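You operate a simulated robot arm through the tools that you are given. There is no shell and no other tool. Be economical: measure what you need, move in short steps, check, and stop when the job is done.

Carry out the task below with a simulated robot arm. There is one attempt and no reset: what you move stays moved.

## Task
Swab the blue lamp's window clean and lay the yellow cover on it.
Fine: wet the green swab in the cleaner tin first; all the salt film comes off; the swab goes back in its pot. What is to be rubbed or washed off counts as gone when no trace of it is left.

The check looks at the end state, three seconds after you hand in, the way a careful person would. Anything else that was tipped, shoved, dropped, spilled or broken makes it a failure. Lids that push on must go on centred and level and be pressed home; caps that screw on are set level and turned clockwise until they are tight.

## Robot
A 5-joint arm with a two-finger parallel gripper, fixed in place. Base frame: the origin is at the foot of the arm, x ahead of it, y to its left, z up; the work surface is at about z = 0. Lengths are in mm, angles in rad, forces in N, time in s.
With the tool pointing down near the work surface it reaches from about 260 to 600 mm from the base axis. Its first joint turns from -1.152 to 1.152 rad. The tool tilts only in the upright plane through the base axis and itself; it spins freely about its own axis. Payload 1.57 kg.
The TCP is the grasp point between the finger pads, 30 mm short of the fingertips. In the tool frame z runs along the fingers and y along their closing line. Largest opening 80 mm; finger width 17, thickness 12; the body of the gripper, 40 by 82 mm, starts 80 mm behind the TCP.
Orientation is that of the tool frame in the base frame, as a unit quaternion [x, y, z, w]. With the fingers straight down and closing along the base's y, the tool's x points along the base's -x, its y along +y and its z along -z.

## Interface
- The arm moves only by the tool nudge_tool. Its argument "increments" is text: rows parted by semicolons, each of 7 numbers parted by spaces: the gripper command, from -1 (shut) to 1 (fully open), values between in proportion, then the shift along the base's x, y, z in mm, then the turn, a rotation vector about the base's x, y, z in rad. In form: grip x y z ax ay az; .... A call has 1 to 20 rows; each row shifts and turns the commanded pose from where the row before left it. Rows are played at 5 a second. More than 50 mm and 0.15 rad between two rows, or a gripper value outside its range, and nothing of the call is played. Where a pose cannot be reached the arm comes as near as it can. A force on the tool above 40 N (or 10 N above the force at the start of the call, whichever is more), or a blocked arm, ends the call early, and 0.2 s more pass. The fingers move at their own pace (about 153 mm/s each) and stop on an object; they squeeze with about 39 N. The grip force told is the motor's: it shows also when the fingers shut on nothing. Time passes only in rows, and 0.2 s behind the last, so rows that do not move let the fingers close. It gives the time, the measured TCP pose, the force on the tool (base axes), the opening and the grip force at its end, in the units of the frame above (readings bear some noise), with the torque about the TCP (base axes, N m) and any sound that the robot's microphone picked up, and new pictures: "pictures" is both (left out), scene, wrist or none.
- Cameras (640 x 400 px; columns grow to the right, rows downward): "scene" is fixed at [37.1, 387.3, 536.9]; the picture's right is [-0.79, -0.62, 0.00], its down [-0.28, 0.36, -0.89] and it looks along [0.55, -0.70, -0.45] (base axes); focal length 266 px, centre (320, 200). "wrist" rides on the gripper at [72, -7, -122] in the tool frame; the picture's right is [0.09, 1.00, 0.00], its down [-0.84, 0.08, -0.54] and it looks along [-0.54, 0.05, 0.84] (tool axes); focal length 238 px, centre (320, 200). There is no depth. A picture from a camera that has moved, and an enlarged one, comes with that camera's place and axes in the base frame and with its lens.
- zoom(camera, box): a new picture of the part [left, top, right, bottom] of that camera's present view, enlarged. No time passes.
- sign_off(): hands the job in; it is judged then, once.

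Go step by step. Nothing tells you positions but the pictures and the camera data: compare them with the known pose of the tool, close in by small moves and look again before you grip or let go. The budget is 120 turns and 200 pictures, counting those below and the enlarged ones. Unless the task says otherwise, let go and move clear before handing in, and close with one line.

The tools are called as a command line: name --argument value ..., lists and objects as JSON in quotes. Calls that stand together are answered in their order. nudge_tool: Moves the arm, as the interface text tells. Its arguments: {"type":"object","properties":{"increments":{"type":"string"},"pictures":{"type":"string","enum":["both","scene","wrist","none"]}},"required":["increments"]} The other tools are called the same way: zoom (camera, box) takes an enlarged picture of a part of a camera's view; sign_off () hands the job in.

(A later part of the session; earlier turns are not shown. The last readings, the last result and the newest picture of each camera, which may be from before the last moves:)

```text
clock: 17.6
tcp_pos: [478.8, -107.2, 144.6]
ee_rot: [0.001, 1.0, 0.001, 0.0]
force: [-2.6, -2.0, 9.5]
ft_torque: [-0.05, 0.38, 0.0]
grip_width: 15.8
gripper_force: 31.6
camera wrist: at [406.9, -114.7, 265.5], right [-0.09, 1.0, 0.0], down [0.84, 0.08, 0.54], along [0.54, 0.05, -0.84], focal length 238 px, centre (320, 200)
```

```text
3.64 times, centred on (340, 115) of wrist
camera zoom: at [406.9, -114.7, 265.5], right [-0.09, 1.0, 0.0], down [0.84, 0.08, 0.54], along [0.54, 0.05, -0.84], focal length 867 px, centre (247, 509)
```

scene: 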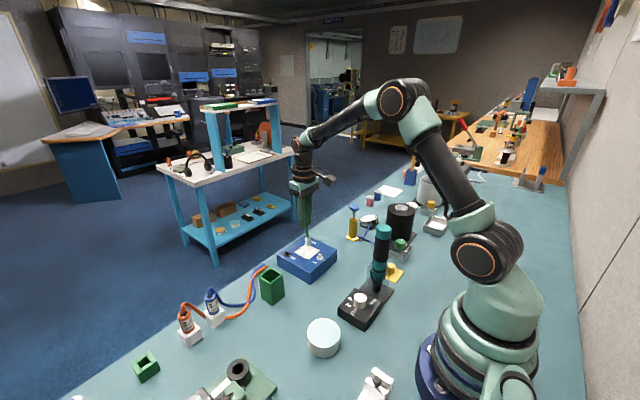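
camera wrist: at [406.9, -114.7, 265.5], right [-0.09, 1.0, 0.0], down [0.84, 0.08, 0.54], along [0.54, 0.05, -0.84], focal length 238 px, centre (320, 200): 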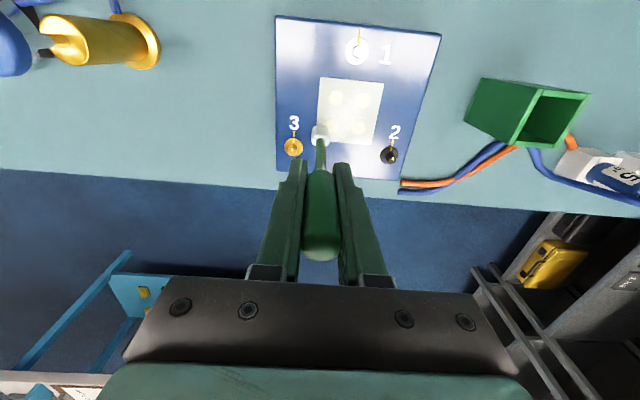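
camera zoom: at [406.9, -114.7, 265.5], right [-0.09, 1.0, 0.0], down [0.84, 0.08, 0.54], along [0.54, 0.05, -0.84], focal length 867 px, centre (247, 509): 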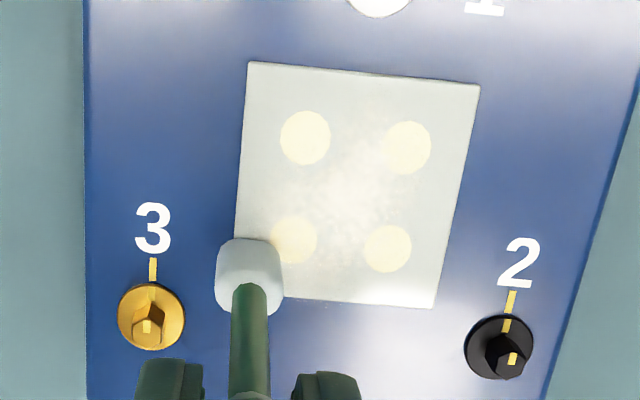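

The stroke cleans well with ~10 N. I continue with the zigzag.

nudge_tool --increments "-1 0 7 0 0 0 0;-1 -9 0 0 0 0 0;-1 -9 0 0 0 0 0;-1 -9 0 0 0 0 0;-1 -9 0 0 0 0 0;-1 -9 0 0 0 0 0;-1 0 7 0 0 0 0;-1 9 0 0 0 0 0;-1 9 0 0 0 0 0;-1 9 0 0 0 0 0;-1 9 0 0 0 0 0;-1 9 0 0 0 0 0;-1 0 7 0 0 0 0;-1 -9 0 0 0 0 0;-1 -9 0 0 0 0 0;-1 -9 0 0 0 0 0;-1 -9 0 0 0 0 0;-1 -9 0 0 0 0 0;-1 0 0 0 0 0 0" --pictures "wrist"

zoom --camera "scene" --box '[280, 225, 340, 275]'

```text
clock: 21.6
tcp_pos: [433.8, -87.0, 145.3]
ee_rot: [0.0, 1.0, 0.001, 0.0]
force: [0.8, -0.3, 2.2]
ft_torque: [0.01, -0.08, -0.02]
grip_width: 16.2
gripper_force: 31.7
camera wrist: at [361.2, -94.2, 265.8], right [-0.09, 1.0, 0.0], down [0.84, 0.08, 0.54], along [0.54, 0.05, -0.84], focal length 238 px, centre (320, 200)
```

wrist: 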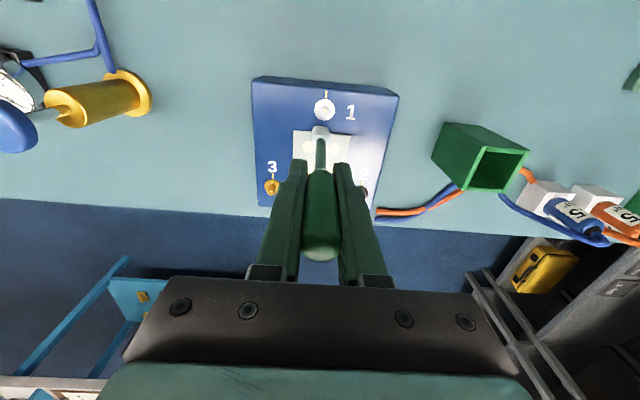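

```text
8.00 times, centred on (310, 250) of scene
camera zoom: at [37.0, 387.3, 536.9], right [-0.79, -0.62, 0.0], down [-0.28, 0.36, -0.89], along [0.55, -0.7, -0.45], focal length 2127 px, centre (400, -200)
```

zoom: 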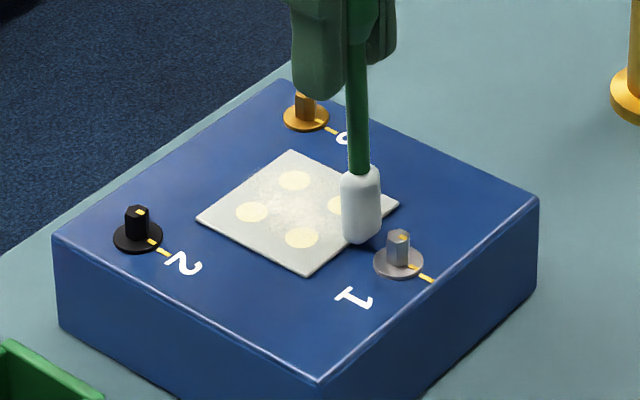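

Progress; force is light here so I add 0.7 mm of press and do the remaining strokes.

nudge_tool --increments "-1 0 7 -0.7 0 0 0;-1 9 0 0 0 0 0;-1 9 0 0 0 0 0;-1 9 0 0 0 0 0;-1 9 0 0 0 0 0;-1 9 0 0 0 0 0;-1 0 7 0 0 0 0;-1 -9 0 0 0 0 0;-1 -9 0 0 0 0 0;-1 -9 0 0 0 0 0;-1 -9 0 0 0 0 0;-1 -9 0 0 0 0 0;-1 0 8 0 0 0 0;-1 9 0 0 0 0 0;-1 9 0 0 0 0 0;-1 9 0 0 0 0 0;-1 9 0 0 0 0 0;-1 8 0 0 0 0 0;-1 0 0 0 0 0 0" --pictures "none"

zoom --camera "scene" --box '[280, 225, 340, 275]'

zoom --camera "wrist" --box '[220, 60, 380, 170]'

```text
clock: 25.6
tcp_pos: [477.7, -65.3, 144.2]
ee_rot: [0.0, 1.0, 0.001, 0.001]
force: [-1.1, -0.3, 3.1]
ft_torque: [-0.01, 0.12, 0.01]
grip_width: 16.2
gripper_force: 31.4
```

```text
8.00 times, centred on (310, 250) of scene
camera zoom: at [37.0, 387.3, 536.9], right [-0.79, -0.62, 0.0], down [-0.28, 0.36, -0.89], along [0.55, -0.7, -0.45], focal length 2127 px, centre (400, -200)
```

zoom: 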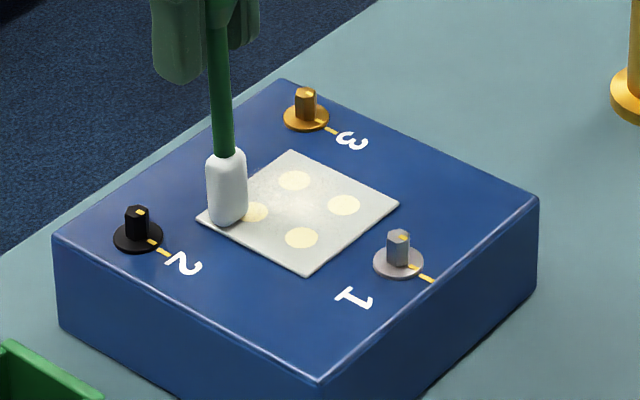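

```text
3.64 times, centred on (300, 115) of wrist
camera zoom: at [405.6, -72.0, 265.4], right [-0.09, 1.0, 0.0], down [0.84, 0.08, 0.54], along [0.54, 0.05, -0.84], focal length 867 px, centre (393, 509)
```

zoom: 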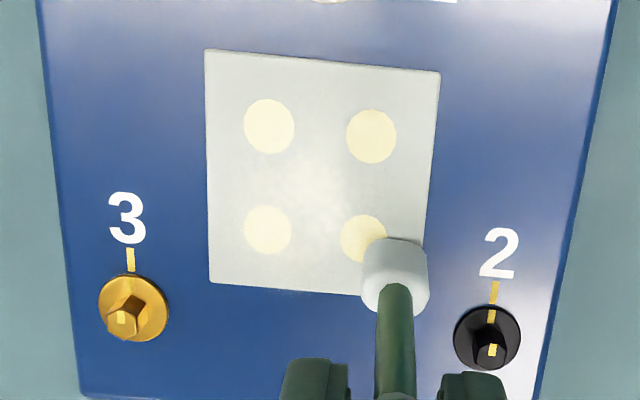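

Nearly clean; a faint haze remains near the centre. I go over it crosswise with a little more pressure.

nudge_tool --increments "-1 0 0 -1 0 0 0;-1 0 -11 0 0 0 0;-1 0 -11 0 0 0 0;-1 0 -11 0 0 0 0;-1 0 -10 0 0 0 0;-1 -8 0 0 0 0 0;-1 0 11 0 0 0 0;-1 0 11 0 0 0 0;-1 0 11 0 0 0 0;-1 0 10 0 0 0 0;-1 -8 0 0 0 0 0;-1 0 -11 0 0 0 0;-1 0 -11 0 0 0 0;-1 0 -11 0 0 0 0;-1 0 -10 0 0 0 0;-1 -7 0 0 0 0 0;-1 0 11 0 0 0 0;-1 0 11 0 0 0 0;-1 0 11 0 0 0 0;-1 0 10 0 0 0 0" --pictures "none"

nudge_tool --increments "-1 -7 0 -0.3 0 0 0;-1 0 -11 0 0 0 0;-1 0 -11 0 0 0 0;-1 0 -11 0 0 0 0;-1 0 -10 0 0 0 0;-1 -7 0 0 0 0 0;-1 0 11 0 0 0 0;-1 0 11 0 0 0 0;-1 0 11 0 0 0 0;-1 0 10 0 0 0 0;-1 -8 0 0 0 0 0;-1 0 -11 0 0 0 0;-1 0 -11 0 0 0 0;-1 0 -11 0 0 0 0;-1 0 -10 0 0 0 0;-1 0 0 0 0 0 0" --pictures "none"

zoom --camera "scene" --box '[280, 225, 340, 275]'

```text
clock: 29.8
tcp_pos: [451.9, -64.0, 142.1]
ee_rot: [0.0, 1.0, 0.0, -0.001]
force: [-0.8, 0.6, 0.4]
ft_torque: [0.0, 0.0, -0.01]
grip_width: 16.5
gripper_force: 32.1
```

```text
clock: 33.2
tcp_pos: [431.1, -108.0, 142.4]
ee_rot: [0.001, 1.0, -0.001, -0.001]
force: [-0.1, 0.3, 0.7]
ft_torque: [0.05, -0.01, -0.03]
grip_width: 16.7
gripper_force: 31.8
```

```text
8.00 times, centred on (310, 250) of scene
camera zoom: at [37.1, 387.3, 536.9], right [-0.79, -0.62, 0.0], down [-0.28, 0.36, -0.89], along [0.55, -0.7, -0.45], focal length 2127 px, centre (400, -200)
```

zoom: 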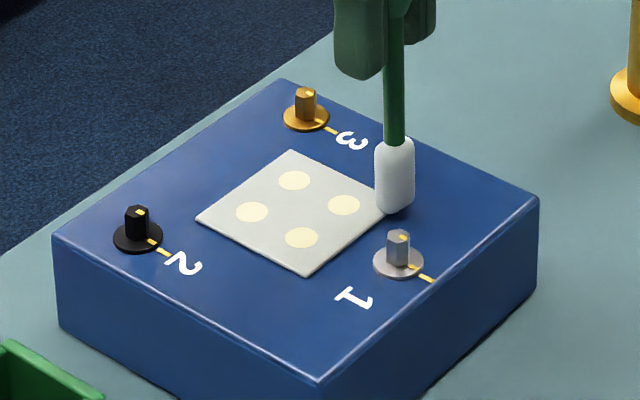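

It looks clean from here. I lift and inspect the window from above.

nudge_tool --increments "-1 0 0 20 0 0 0;-1 0 10 30 0 0 0;-1 0 30 25 0 0 0;-1 -20 30 0 0 0 0;-1 -20 30 0 0 0 0;-1 0 20 0 0 0 0;-1 0 0 0 0 0 0"

zoom --camera "scene" --box '[290, 235, 330, 265]'

zoom --camera "wrist" --box '[130, 80, 290, 180]'

zoom --camera "scene" --box '[220, 150, 340, 310]'

```text
clock: 34.8
tcp_pos: [393.0, 12.7, 216.6]
ee_rot: [0.001, 1.0, 0.0, 0.0]
force: [-0.1, 0.7, 0.5]
ft_torque: [0.02, 0.02, -0.01]
grip_width: 16.2
gripper_force: 32.1
camera wrist: at [320.5, 6.4, 338.3], right [-0.09, 1.0, 0.0], down [0.84, 0.08, 0.54], along [0.54, 0.05, -0.84], focal length 238 px, centre (320, 200)
```

scene: 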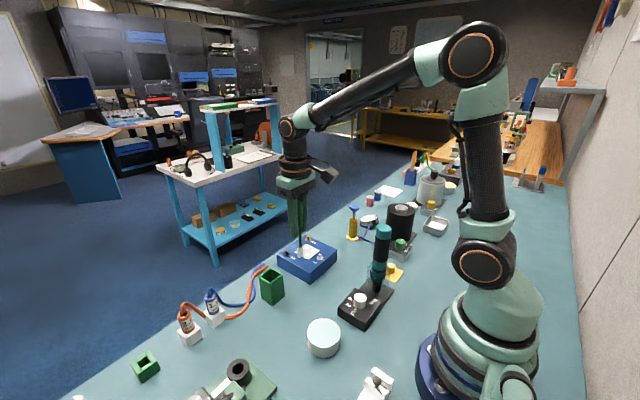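
wrist: 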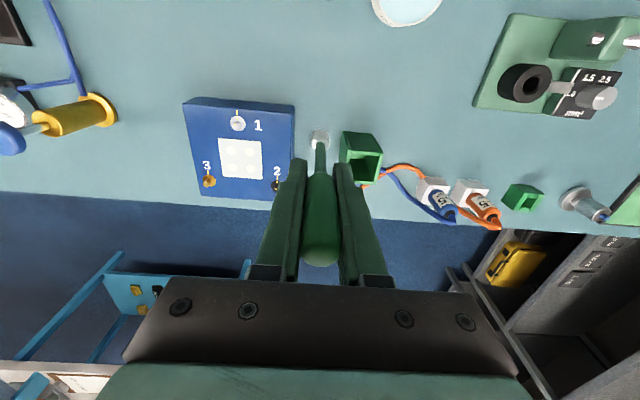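

```text
13.33 times, centred on (310, 250) of scene
camera zoom: at [37.1, 387.3, 536.9], right [-0.79, -0.62, 0.0], down [-0.28, 0.36, -0.89], along [0.55, -0.7, -0.45], focal length 3545 px, centre (453, -467)
```

zoom: 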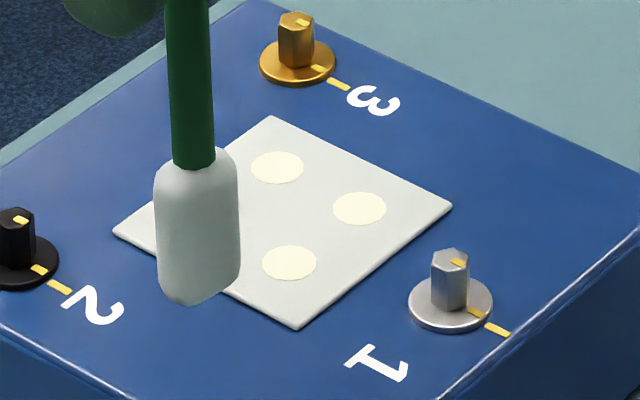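

```text
4.00 times, centred on (210, 130) of wrist
camera zoom: at [320.5, 6.4, 338.3], right [-0.09, 1.0, 0.0], down [0.84, 0.08, 0.54], along [0.54, 0.05, -0.84], focal length 953 px, centre (760, 480)
```

zoom: 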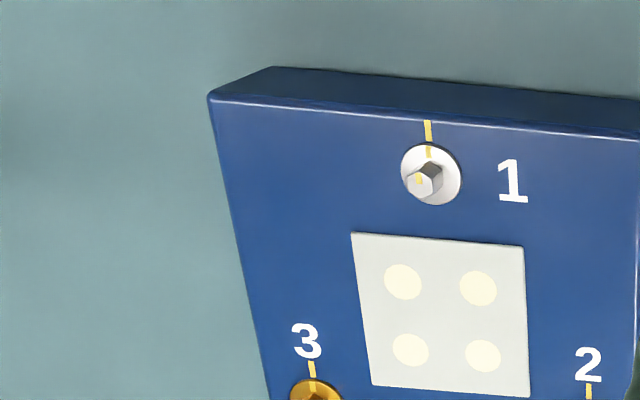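

```text
2.50 times, centred on (280, 230) of scene
camera zoom: at [37.1, 387.3, 536.9], right [-0.79, -0.62, 0.0], down [-0.28, 0.36, -0.89], along [0.55, -0.7, -0.45], focal length 665 px, centre (420, 125)
```

zoom: 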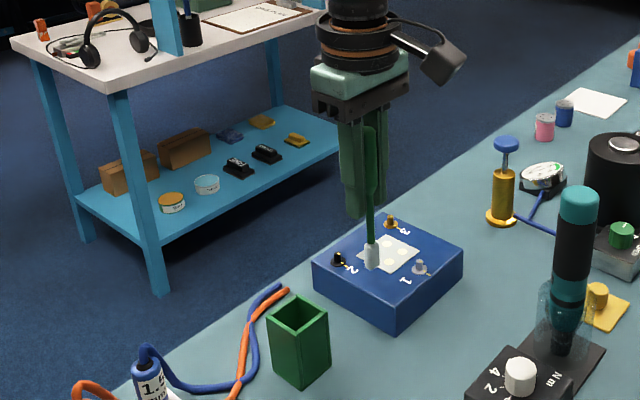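

No trace of film is left. Now I return the swab above the pot centre at about (440,70).

nudge_tool --increments "-1 16 19 0 0 0 0;-1 16 19 0 0 0 0;-1 16 19 0 0 0 0;-1 0 0 0 0 0 0"

zoom --camera "scene" --box '[240, 220, 304, 310]'

zoom --camera "wrist" --box '[260, 60, 380, 170]'

```text
clock: 35.8
tcp_pos: [440.7, 67.9, 218.5]
ee_rot: [0.001, 1.0, 0.0, -0.001]
force: [-0.1, 0.4, -0.5]
ft_torque: [0.0, -0.02, 0.02]
grip_width: 16.6
gripper_force: 31.6
camera wrist: at [368.9, 60.7, 338.0], right [-0.09, 1.0, 0.0], down [0.84, 0.08, 0.54], along [0.54, 0.05, -0.84], focal length 238 px, centre (320, 200)
```

scene: 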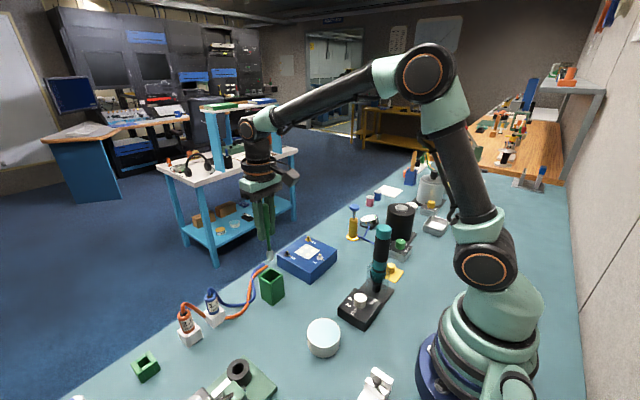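
wrist: 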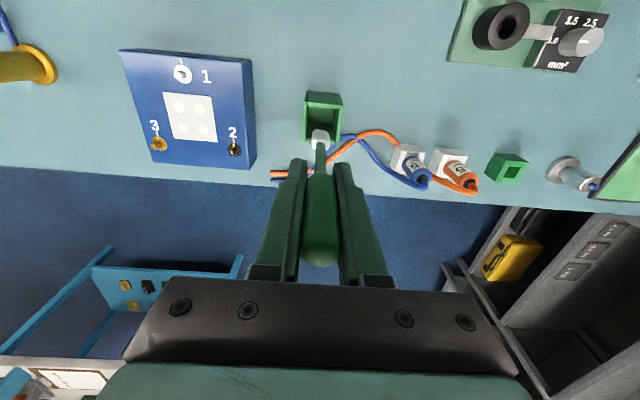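

```text
4.44 times, centred on (272, 265) of scene
camera zoom: at [37.1, 387.3, 536.9], right [-0.79, -0.62, 0.0], down [-0.28, 0.36, -0.89], along [0.55, -0.7, -0.45], focal length 1182 px, centre (533, -89)
```

zoom: 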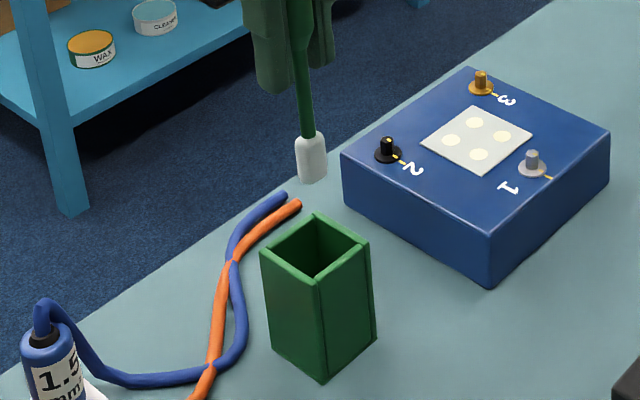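

```text
3.64 times, centred on (320, 115) of wrist
camera zoom: at [368.9, 60.7, 338.0], right [-0.09, 1.0, 0.0], down [0.84, 0.08, 0.54], along [0.54, 0.05, -0.84], focal length 867 px, centre (320, 509)
```

zoom: 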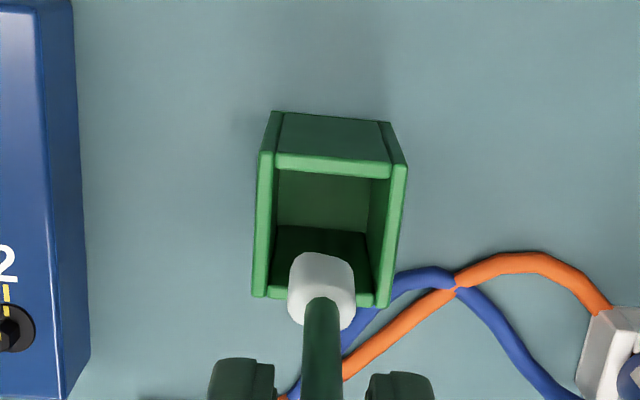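

The tip is 1–2 mm off the pot's centre. I correct and lower halfway, then check.

nudge_tool --increments "-1 1 2 -25 0 0 0;-1 0 0 -25 0 0 0;-1 0 0 -20 0 0 0;-1 0 0 0 0 0 0" --pictures "none"

zoom --camera "scene" --box '[240, 220, 304, 310]'

zoom --camera "wrist" --box '[260, 60, 380, 170]'

```text
clock: 36.8
tcp_pos: [440.9, 70.3, 148.0]
ee_rot: [0.0, 1.0, 0.0, 0.001]
force: [-0.9, -0.3, -0.3]
ft_torque: [0.02, 0.02, -0.01]
grip_width: 16.6
gripper_force: 32.2
```

```text
4.44 times, centred on (272, 265) of scene
camera zoom: at [37.1, 387.3, 536.9], right [-0.79, -0.62, 0.0], down [-0.28, 0.36, -0.89], along [0.55, -0.7, -0.45], focal length 1182 px, centre (533, -89)
```

zoom: 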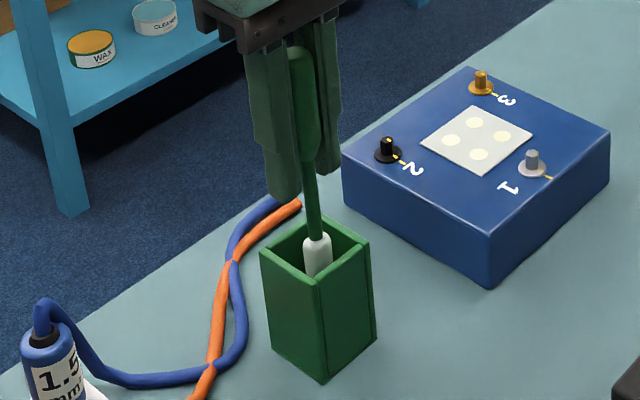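

```text
3.64 times, centred on (320, 115) of wrist
camera zoom: at [369.7, 62.3, 268.9], right [-0.09, 1.0, 0.0], down [0.84, 0.08, 0.54], along [0.54, 0.05, -0.84], focal length 867 px, centre (320, 509)
```

zoom: 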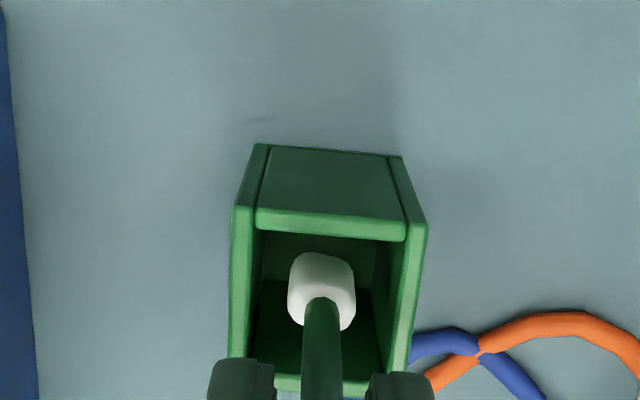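

The bud is inside the pot. I lower further to TCP z≈112 watching force.

nudge_tool --increments "-1 0 0 -15 0 0 0;-1 0 0 -12 0 0 0;-1 0 0 -8 0 0 0;-1 0 0 0 0 0 0" --pictures "none"

zoom --camera "scene" --box '[240, 220, 304, 310]'

zoom --camera "wrist" --box '[260, 80, 380, 190]'

```text
clock: 37.8
tcp_pos: [441.6, 70.2, 111.6]
ee_rot: [0.0, 1.0, 0.0, -0.001]
force: [0.2, -0.5, 0.4]
ft_torque: [0.0, 0.02, -0.01]
grip_width: 16.2
gripper_force: 32.0
```

```text
4.44 times, centred on (272, 265) of scene
camera zoom: at [37.1, 387.3, 536.9], right [-0.79, -0.62, 0.0], down [-0.28, 0.36, -0.89], along [0.55, -0.7, -0.45], focal length 1182 px, centre (533, -89)
```

zoom: 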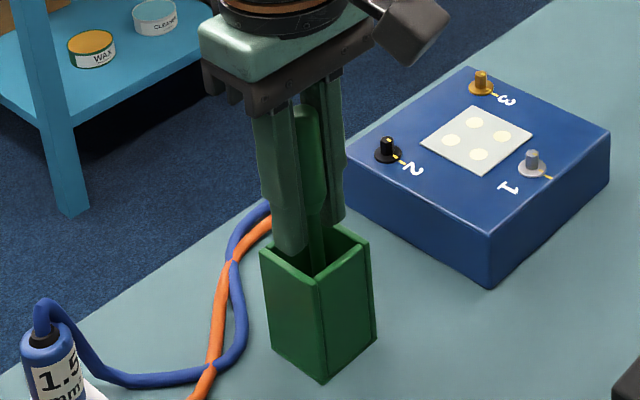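

```text
3.64 times, centred on (320, 135) of wrist
camera zoom: at [369.5, 62.6, 233.2], right [-0.09, 1.0, 0.0], down [0.84, 0.08, 0.54], along [0.54, 0.05, -0.84], focal length 867 px, centre (320, 436)
```

zoom: 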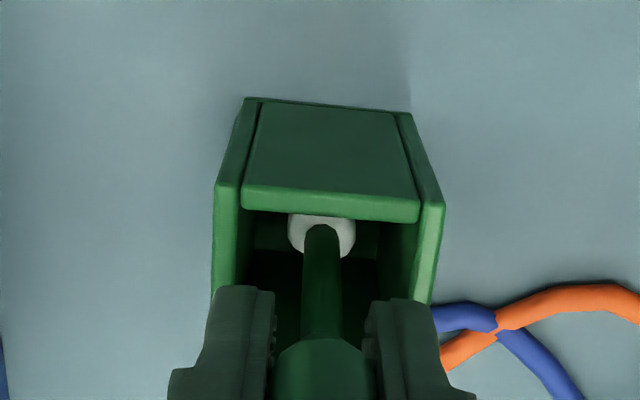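

The fingertips are ~8 mm above the rim and the swab is deep in the pot. I release gently.

nudge_tool --increments "-0.4 0 0 0 0 0 0;-0.1 0 0 0 0 0 0;-0.1 0 0 0 0 0 0;-0.1 0 0 15 0 0 0;0 0 0 30 0 0 0;0 0 0 40 0 0 0;0 0 0 0 0 0 0"

zoom --camera "scene" --box '[240, 220, 304, 310]'

```text
clock: 39.4
tcp_pos: [440.2, 71.3, 196.9]
ee_rot: [0.0, 1.0, 0.0, 0.0]
force: [0.6, 0.1, 0.4]
ft_torque: [-0.03, 0.02, 0.02]
grip_width: 40.3
gripper_force: 0.1
camera wrist: at [368.4, 64.2, 318.1], right [-0.09, 1.0, 0.0], down [0.84, 0.08, 0.54], along [0.54, 0.05, -0.84], focal length 238 px, centre (320, 200)
```

scene: 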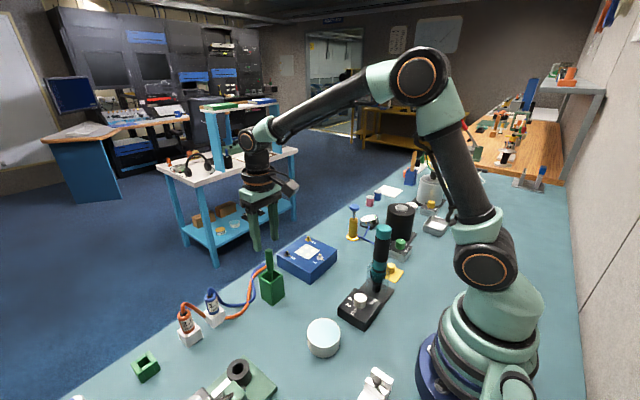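
wrist: 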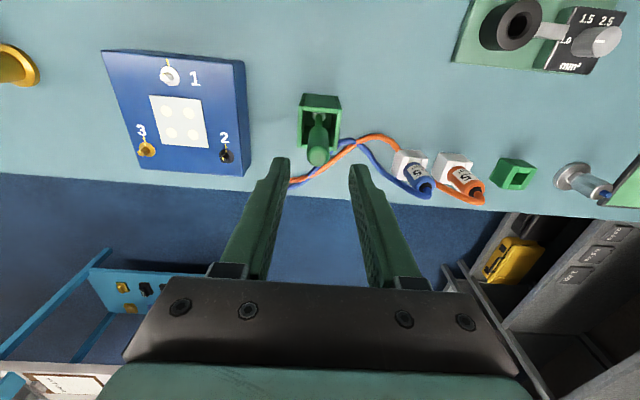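

```text
4.44 times, centred on (272, 265) of scene
camera zoom: at [37.1, 387.3, 536.9], right [-0.79, -0.62, 0.0], down [-0.28, 0.36, -0.89], along [0.55, -0.7, -0.45], focal length 1182 px, centre (533, -89)
```

zoom: 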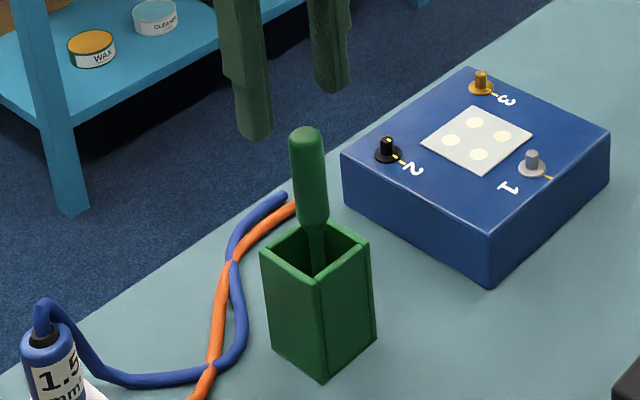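

The swab stands in its pot again. Now I go up and over to view the yellow cover.

nudge_tool --increments "0 0 0 45 0 0 0;0 0 0 45 0 0 0;0 -18 -37 30 0 0 0;0 -18 -37 0 0 0 0;0 -19 -37 0 0 0 0;0 -19 -37 0 0 0 0;0 -19 -37 0 0 0 0;0 -19 -37 0 0 0 0;0 -18 -38 0 0 0 0;0 0 0 0 0 0 0"

zoom --camera "wrist" --box '[220, 0, 420, 125]'

zoom --camera "scene" --box '[340, 210, 430, 300]'

```text
refused: row 3 steps farther than a row can; nothing moved
```

```text
3.20 times, centred on (320, 62) of wrist
camera zoom: at [368.4, 64.2, 318.1], right [-0.09, 1.0, 0.0], down [0.84, 0.08, 0.54], along [0.54, 0.05, -0.84], focal length 763 px, centre (320, 640)
```

zoom: 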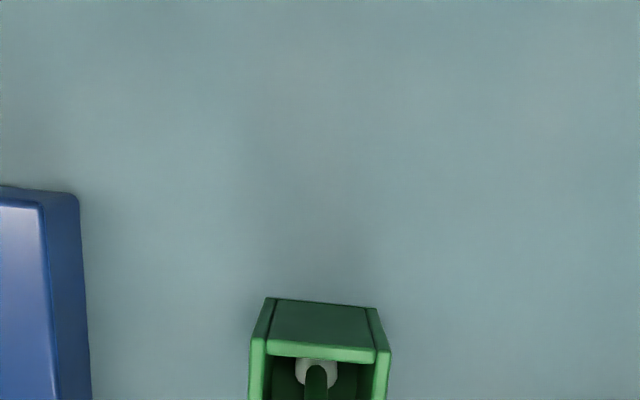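

```text
4.44 times, centred on (385, 255) of scene
camera zoom: at [37.1, 387.3, 536.9], right [-0.79, -0.62, 0.0], down [-0.28, 0.36, -0.89], along [0.55, -0.7, -0.45], focal length 1182 px, centre (31, -44)
```

zoom: 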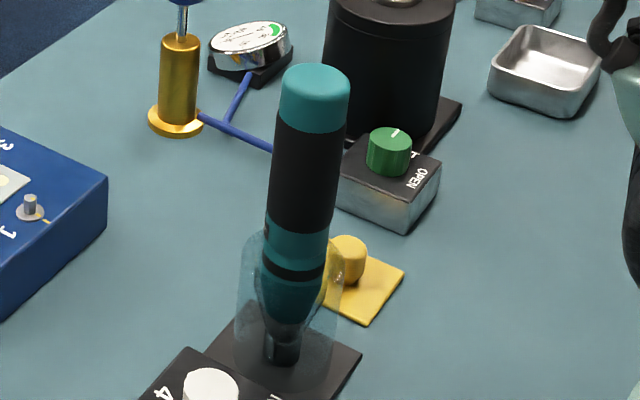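

One row was too long; I resend with shorter steps.

nudge_tool --increments "0 0 0 45 0 0 0;0 0 0 45 0 0 0;0 0 0 30 0 0 0;0 -18 -37 0 0 0 0;0 -18 -37 0 0 0 0;0 -19 -37 0 0 0 0;0 -19 -37 0 0 0 0;0 -19 -37 0 0 0 0;0 -19 -37 0 0 0 0;0 -18 -38 0 0 0 0;0 0 0 0 0 0 0"

zoom --camera "wrist" --box '[220, 0, 420, 125]'

```text
clock: 41.8
tcp_pos: [309.6, -190.7, 318.6]
ee_rot: [0.001, 1.0, 0.0, 0.0]
force: [0.0, 0.0, 0.1]
ft_torque: [-0.01, 0.0, 0.02]
grip_width: 40.0
gripper_force: 0.0
camera wrist: at [236.9, -197.9, 439.2], right [-0.09, 1.0, 0.0], down [0.84, 0.08, 0.54], along [0.54, 0.05, -0.84], focal length 238 px, centre (320, 200)
```

scene: 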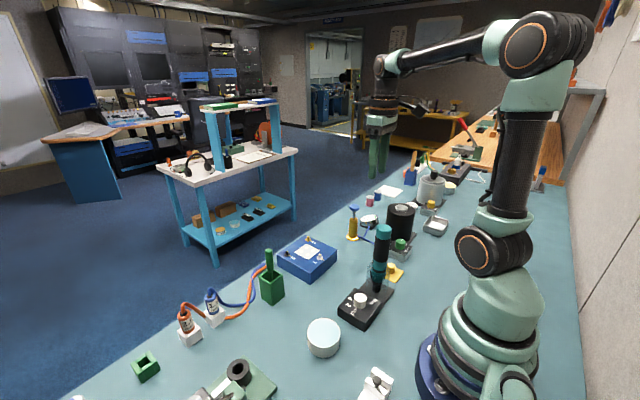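
wrist: 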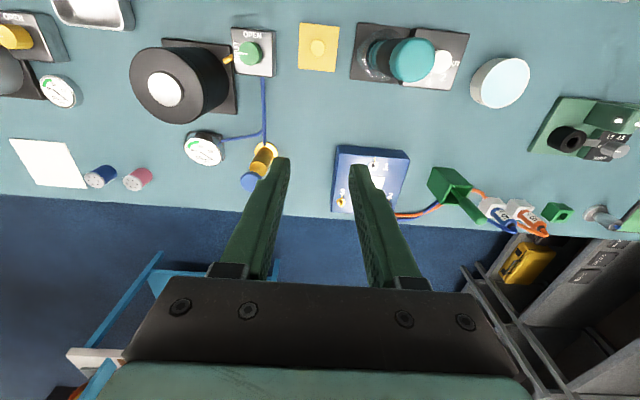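

```text
3.20 times, centred on (320, 62) of wrist
camera zoom: at [236.9, -197.9, 439.2], right [-0.09, 1.0, 0.0], down [0.84, 0.08, 0.54], along [0.54, 0.05, -0.84], focal length 763 px, centre (320, 640)
```

zoom: 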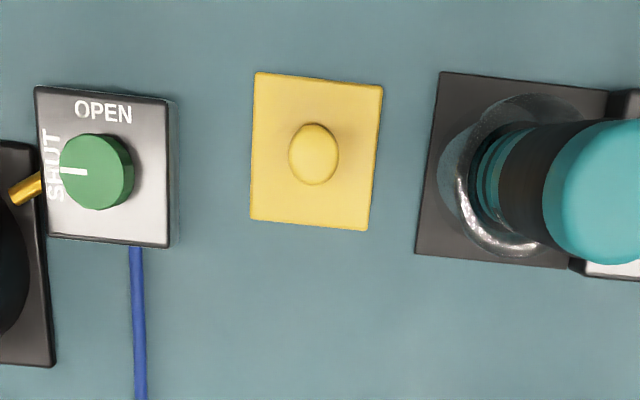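

The cover is a 60 mm square plate centred near (239,-201), its knob ~22 mm wide at about (237,-200). I move above it and descend partway, clear of the driver.

nudge_tool --increments "0.3 -36 -5 0 0 0 0;0.3 -36 -5 0 0 0 0;0.3 0 0 -45 0 0 0;0.3 0 0 -45 0 0 0;0.3 0 0 -45 0 0 0;0.3 0 0 -45 0 0 0;0.3 0 0 0 0 0 0"

zoom --camera "wrist" --box '[220, 60, 420, 185]'

zoom --camera "scene" --box '[330, 140, 470, 300]'

```text
clock: 43.4
tcp_pos: [238.2, -199.8, 136.5]
ee_rot: [0.0, 1.0, 0.0, 0.001]
force: [0.6, 0.0, 0.0]
ft_torque: [-0.04, 0.02, -0.02]
grip_width: 52.1
gripper_force: 0.0
camera wrist: at [167.1, -207.4, 256.7], right [-0.09, 1.0, 0.0], down [0.84, 0.08, 0.54], along [0.54, 0.05, -0.84], focal length 238 px, centre (320, 200)
```

scene: 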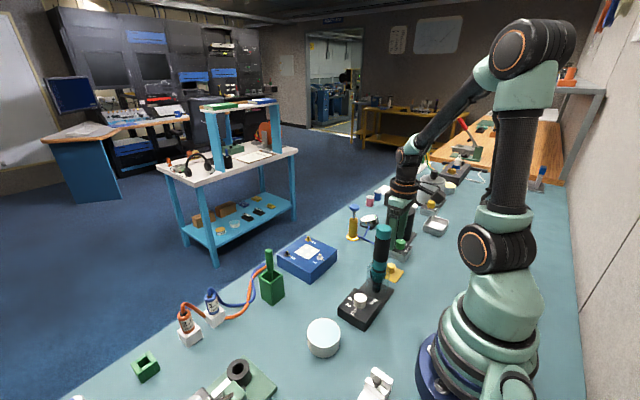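
wrist: 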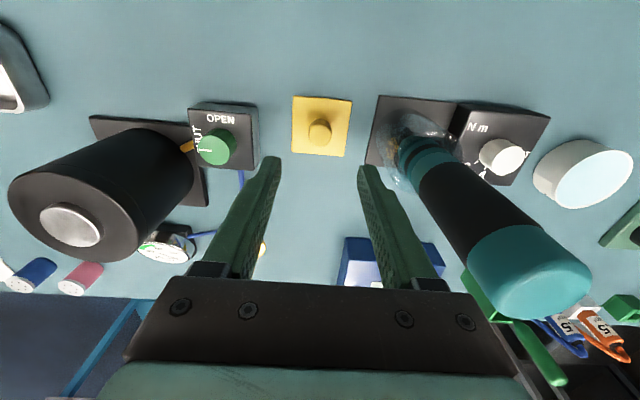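

```text
3.20 times, centred on (320, 122) of wrist
camera zoom: at [167.1, -207.4, 256.7], right [-0.09, 1.0, 0.0], down [0.84, 0.08, 0.54], along [0.54, 0.05, -0.84], focal length 763 px, centre (320, 448)
```

zoom: 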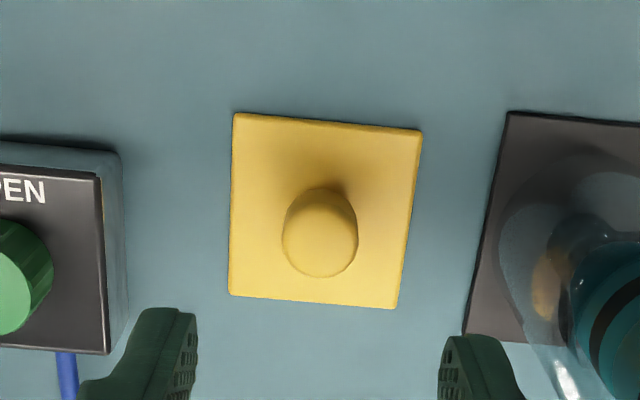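

```text
2.50 times, centred on (400, 220) of scene
camera zoom: at [37.1, 387.3, 536.9], right [-0.79, -0.62, 0.0], down [-0.28, 0.36, -0.89], along [0.55, -0.7, -0.45], focal length 665 px, centre (120, 150)
```

zoom: 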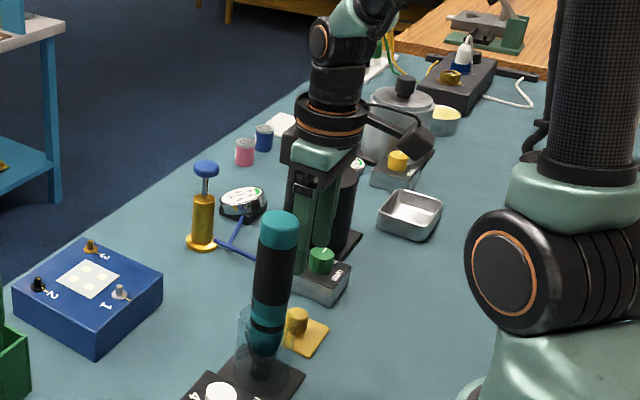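

The knob is centred near (240,-200.7). I descend around it to TCP z≈40 and check.

nudge_tool --increments "0.3 1.5 -1 -35 0 0 0;0.3 0 0 -35 0 0 0;0.3 0 0 -25 0 0 0;0.3 0 0 0 0 0 0" --pictures "wrist"

zoom --camera "wrist" --box '[240, 100, 400, 200]'

zoom --camera "scene" --box '[340, 190, 440, 300]'

```text
clock: 44.4
tcp_pos: [242.7, -201.1, 42.2]
ee_rot: [0.0, 1.0, -0.001, 0.0]
force: [0.3, -1.1, 0.5]
ft_torque: [-0.02, -0.01, -0.01]
grip_width: 52.1
gripper_force: 0.1
camera wrist: at [171.4, -208.2, 163.7], right [-0.09, 1.0, 0.0], down [0.84, 0.08, 0.54], along [0.54, 0.05, -0.84], focal length 238 px, centre (320, 200)
```

wrist: 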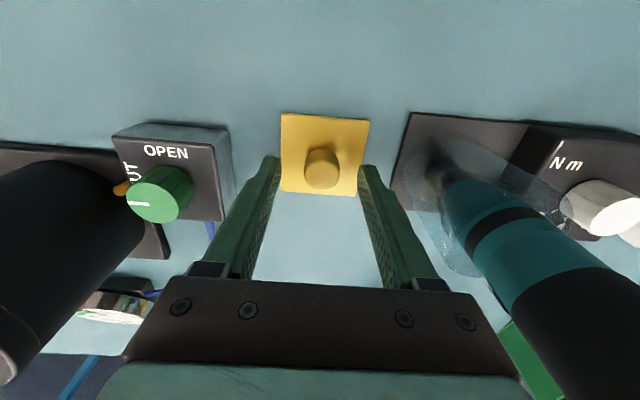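

```text
4.00 times, centred on (320, 150) of wrist
camera zoom: at [171.4, -208.2, 163.7], right [-0.09, 1.0, 0.0], down [0.84, 0.08, 0.54], along [0.54, 0.05, -0.84], focal length 953 px, centre (320, 400)
```

zoom: 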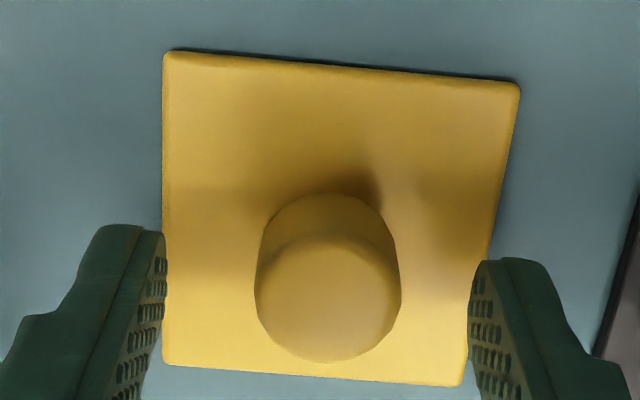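

```text
3.64 times, centred on (390, 245) of scene
camera zoom: at [37.1, 387.3, 536.9], right [-0.79, -0.62, 0.0], down [-0.28, 0.36, -0.89], along [0.55, -0.7, -0.45], focal length 967 px, centre (66, 36)
```

zoom: 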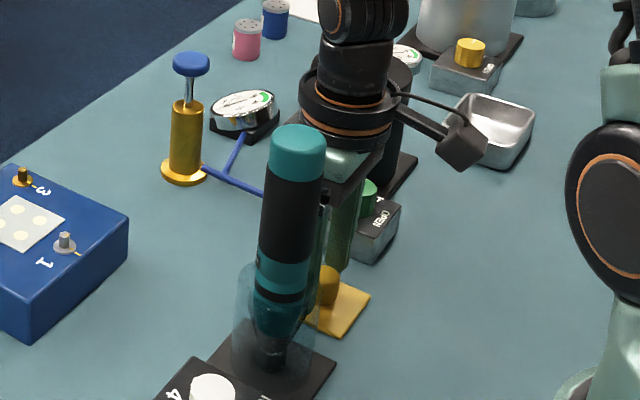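

Fingers straddle the knob nicely. I lower 4 mm more and close.

nudge_tool --increments "0.3 -1 0.5 -4 0 0 0;0 0 0 0 0 0 0;-0.3 0 0 0 0 0 0;-1 0 0 0 0 0 0;-1 0 0 0 0 0 0;-1 0 0 0 0 0 0" --pictures "wrist"

zoom --camera "wrist" --box '[240, 100, 400, 200]'

```text
clock: 45.8
tcp_pos: [241.9, -200.5, 38.3]
ee_rot: [-0.001, 1.0, 0.0, 0.0]
force: [-0.4, -0.1, -0.1]
ft_torque: [0.01, -0.01, 0.0]
grip_width: 21.8
gripper_force: 34.7
camera wrist: at [169.6, -207.6, 160.0], right [-0.09, 1.0, 0.0], down [0.84, 0.08, 0.54], along [0.54, 0.05, -0.84], focal length 238 px, centre (320, 200)
```

wrist: 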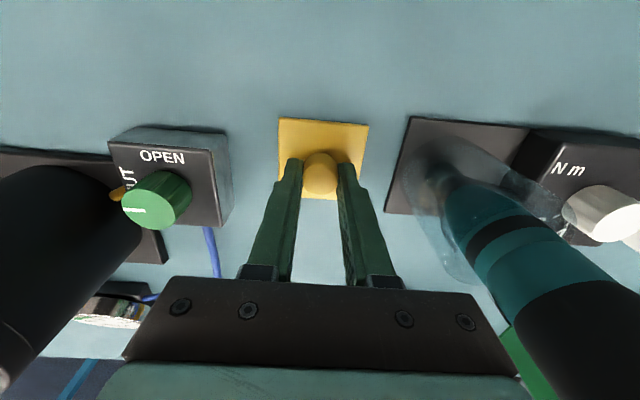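

```text
4.00 times, centred on (320, 150) of wrist
camera zoom: at [169.6, -207.6, 160.0], right [-0.09, 1.0, 0.0], down [0.84, 0.08, 0.54], along [0.54, 0.05, -0.84], focal length 953 px, centre (320, 400)
```

zoom: 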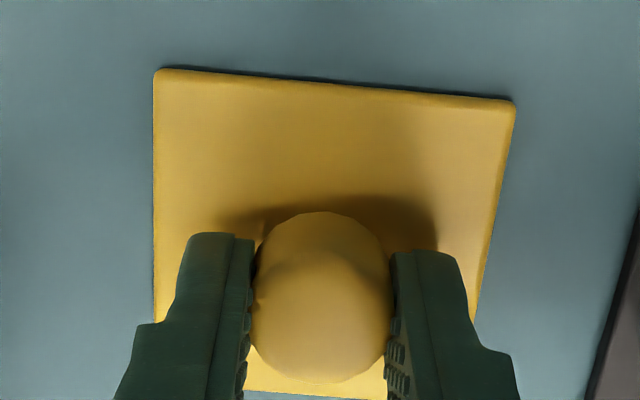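

Gripped at 21.8 mm. I lift straight up and check the plate hangs level.

nudge_tool --increments "-1 0 0 10 0 0 0;-1 0 0 30 0 0 0;-1 0 0 40 0 0 0;-1 0 0 40 0 0 0;-1 0 0 40 0 0 0;-1 0 0 0 0 0 0"

zoom --camera "scene" --box '[340, 160, 440, 270]'

```text
clock: 47.2
tcp_pos: [241.2, -202.0, 199.8]
ee_rot: [0.0, 1.0, -0.001, 0.0]
force: [-1.0, 0.6, -0.8]
ft_torque: [0.01, -0.01, -0.03]
grip_width: 21.6
gripper_force: 34.5
camera wrist: at [170.5, -208.8, 321.7], right [-0.09, 1.0, 0.0], down [0.84, 0.08, 0.54], along [0.54, 0.05, -0.84], focal length 238 px, centre (320, 200)
```

scene: 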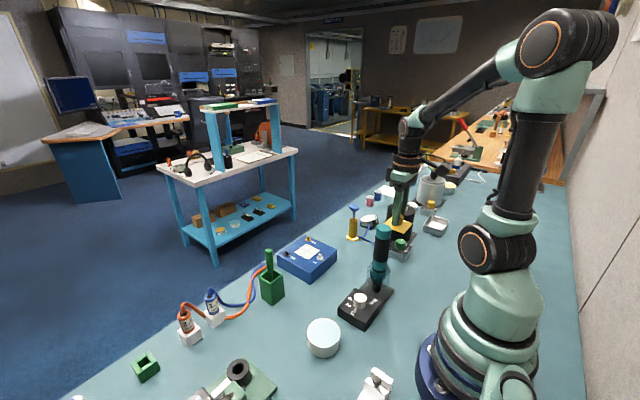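
wrist: 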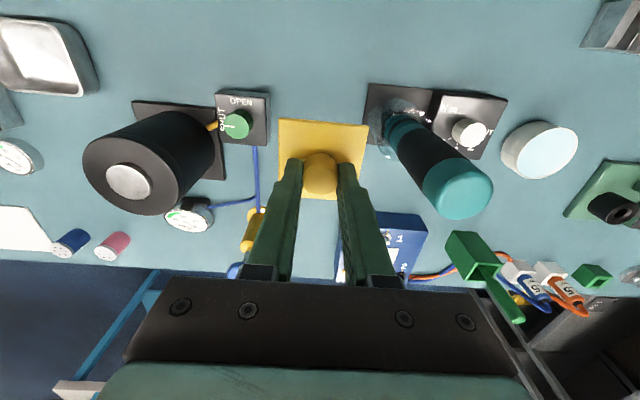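

```text
3.64 times, centred on (390, 215) of scene
camera zoom: at [37.1, 387.3, 536.9], right [-0.79, -0.62, 0.0], down [-0.28, 0.36, -0.89], along [0.55, -0.7, -0.45], focal length 967 px, centre (66, 146)
```

zoom: 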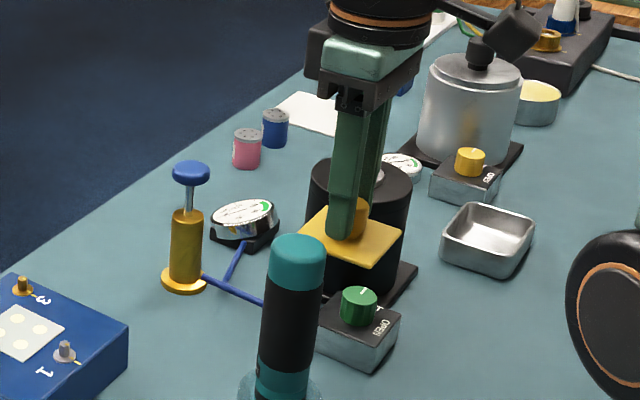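

The plate hangs level. I carry it forward first (away from the driver), then over the lamp.

nudge_tool --increments "-1 30 0 10 0 0 0;-1 40 0 0 0 0 0;-1 30 15 0 0 0 0;-1 30 25 0 0 0 0;-1 30 25 0 0 0 0;-1 30 25 0 0 0 0;-1 25.5 26 -10 0 0 0;-1 0 0 -30 0 0 0;-1 0 0 0 0 0 0"

zoom --camera "wrist" --box '[240, 70, 400, 190]'

zoom --camera "scene" --box '[260, 190, 360, 290]'

```text
clock: 49.2
tcp_pos: [458.3, -84.2, 168.9]
ee_rot: [0.0, 1.0, 0.0, 0.0]
force: [0.2, -1.1, 0.2]
ft_torque: [0.01, -0.01, 0.0]
grip_width: 21.6
gripper_force: 34.4
camera wrist: at [386.9, -91.0, 289.4], right [-0.09, 1.0, 0.0], down [0.84, 0.08, 0.54], along [0.54, 0.05, -0.84], focal length 238 px, centre (320, 200)
```

scene: 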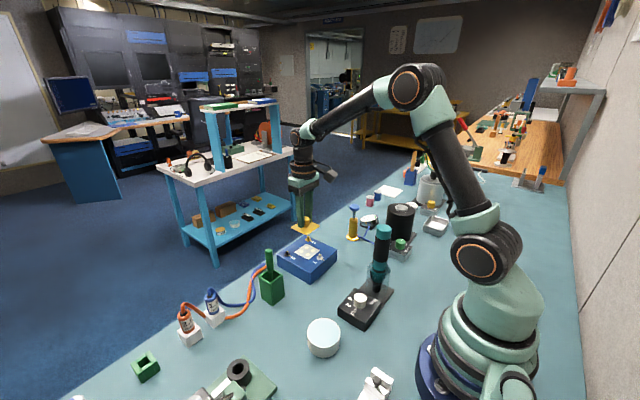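
wrist: 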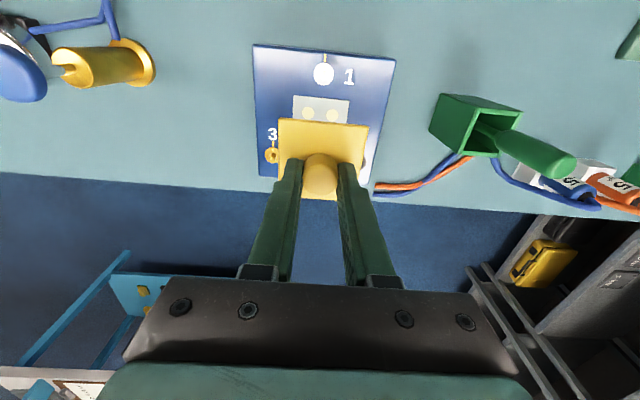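

```text
3.33 times, centred on (320, 130) of wrist
camera zoom: at [386.9, -91.0, 289.4], right [-0.09, 1.0, 0.0], down [0.84, 0.08, 0.54], along [0.54, 0.05, -0.84], focal length 794 px, centre (320, 433)
```

zoom: 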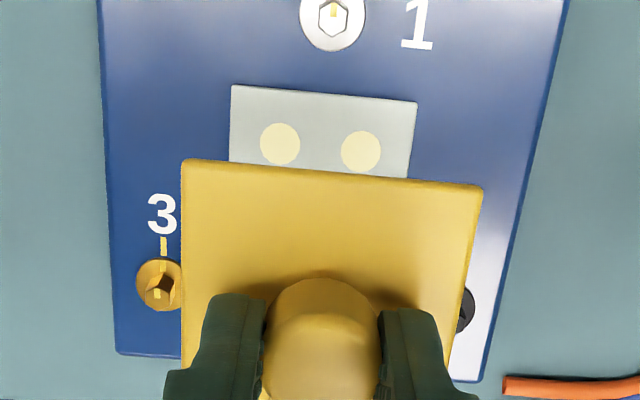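

```text
4.00 times, centred on (310, 240) of scene
camera zoom: at [37.1, 387.3, 536.9], right [-0.79, -0.62, 0.0], down [-0.28, 0.36, -0.89], along [0.55, -0.7, -0.45], focal length 1063 px, centre (360, 40)
```

zoom: 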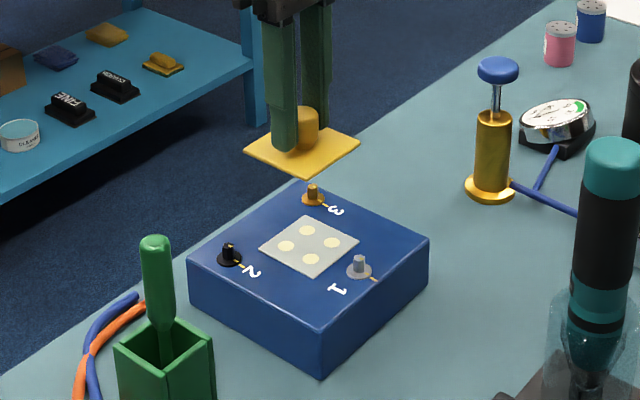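

The plate is about 2 mm far in x and 1 mm in y from the window centre. I correct and descend to just above it.

nudge_tool --increments "-1 -2 -1.2 -25 0 0 0;-1 0 0 -25 0 0 0;-1 0 0 -20 0 0 0;-1 0 0 -5 0 0 0;-1 0 0 0 0 0 0" --pictures "none"

zoom --camera "wrist" --box '[240, 70, 400, 190]'

zoom --camera "scene" --box '[270, 210, 350, 280]'

```text
clock: 50.4
tcp_pos: [453.4, -84.9, 93.8]
ee_rot: [0.0, 1.0, 0.0, 0.0]
force: [0.8, 0.8, 0.0]
ft_torque: [0.02, 0.01, 0.01]
grip_width: 21.7
gripper_force: 34.9
```

```text
3.33 times, centred on (320, 130) of wrist
camera zoom: at [382.1, -92.5, 215.6], right [-0.09, 1.0, 0.0], down [0.84, 0.08, 0.54], along [0.54, 0.05, -0.84], focal length 794 px, centre (320, 433)
```

zoom: 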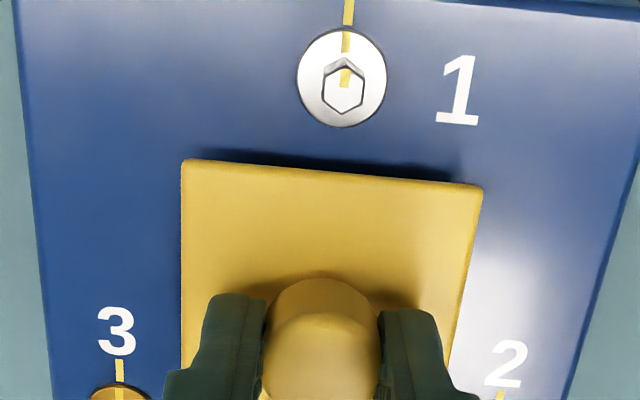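

```text
5.71 times, centred on (310, 245) of scene
camera zoom: at [37.1, 387.3, 536.9], right [-0.79, -0.62, 0.0], down [-0.28, 0.36, -0.89], along [0.55, -0.7, -0.45], focal length 1519 px, centre (377, -57)
```

zoom: 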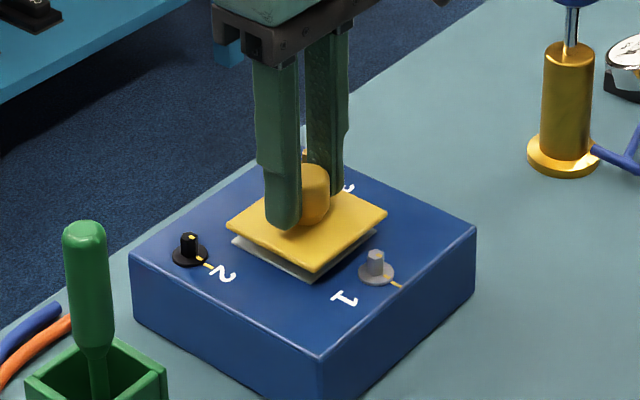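

Very close; I zoom tighter to check the centring against the window edges.

zoom --camera "scene" --box '[292, 232, 328, 262]'

```text
13.33 times, centred on (310, 247) of scene
camera zoom: at [37.1, 387.3, 536.9], right [-0.79, -0.62, 0.0], down [-0.28, 0.36, -0.89], along [0.55, -0.7, -0.45], focal length 3545 px, centre (453, -427)
```

zoom: 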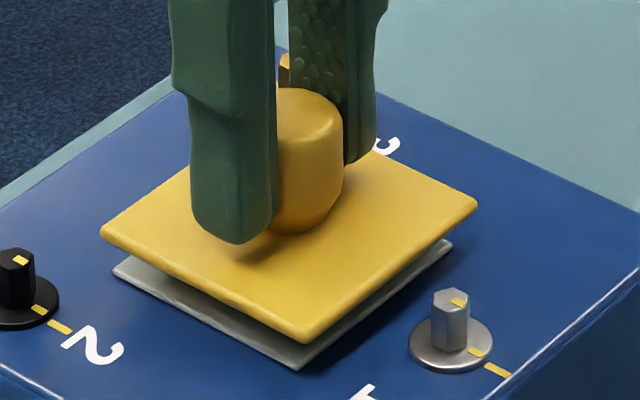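

The gap is ~9 mm and the plate sits about 1–2 mm toward -x/-y. I correct slightly and lower to contact.

nudge_tool --increments "-1 1 0.8 -4 0 0 0;-1 0 0 -2 0 0 0;-1 0 0 -1.5 0 0 0;-1 0 0 0 0 0 0" --pictures "none"

zoom --camera "scene" --box '[292, 232, 328, 262]'

```text
clock: 51.4
tcp_pos: [453.6, -83.0, 87.4]
ee_rot: [0.0, 1.0, 0.0, 0.001]
force: [1.6, 0.8, -0.3]
ft_torque: [-0.03, -0.01, 0.01]
grip_width: 21.8
gripper_force: 34.5
```

```text
13.33 times, centred on (310, 247) of scene
camera zoom: at [37.1, 387.3, 536.9], right [-0.79, -0.62, 0.0], down [-0.28, 0.36, -0.89], along [0.55, -0.7, -0.45], focal length 3545 px, centre (453, -427)
```

zoom: 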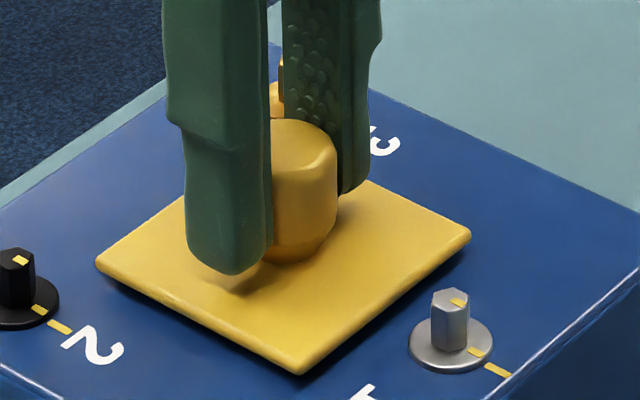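

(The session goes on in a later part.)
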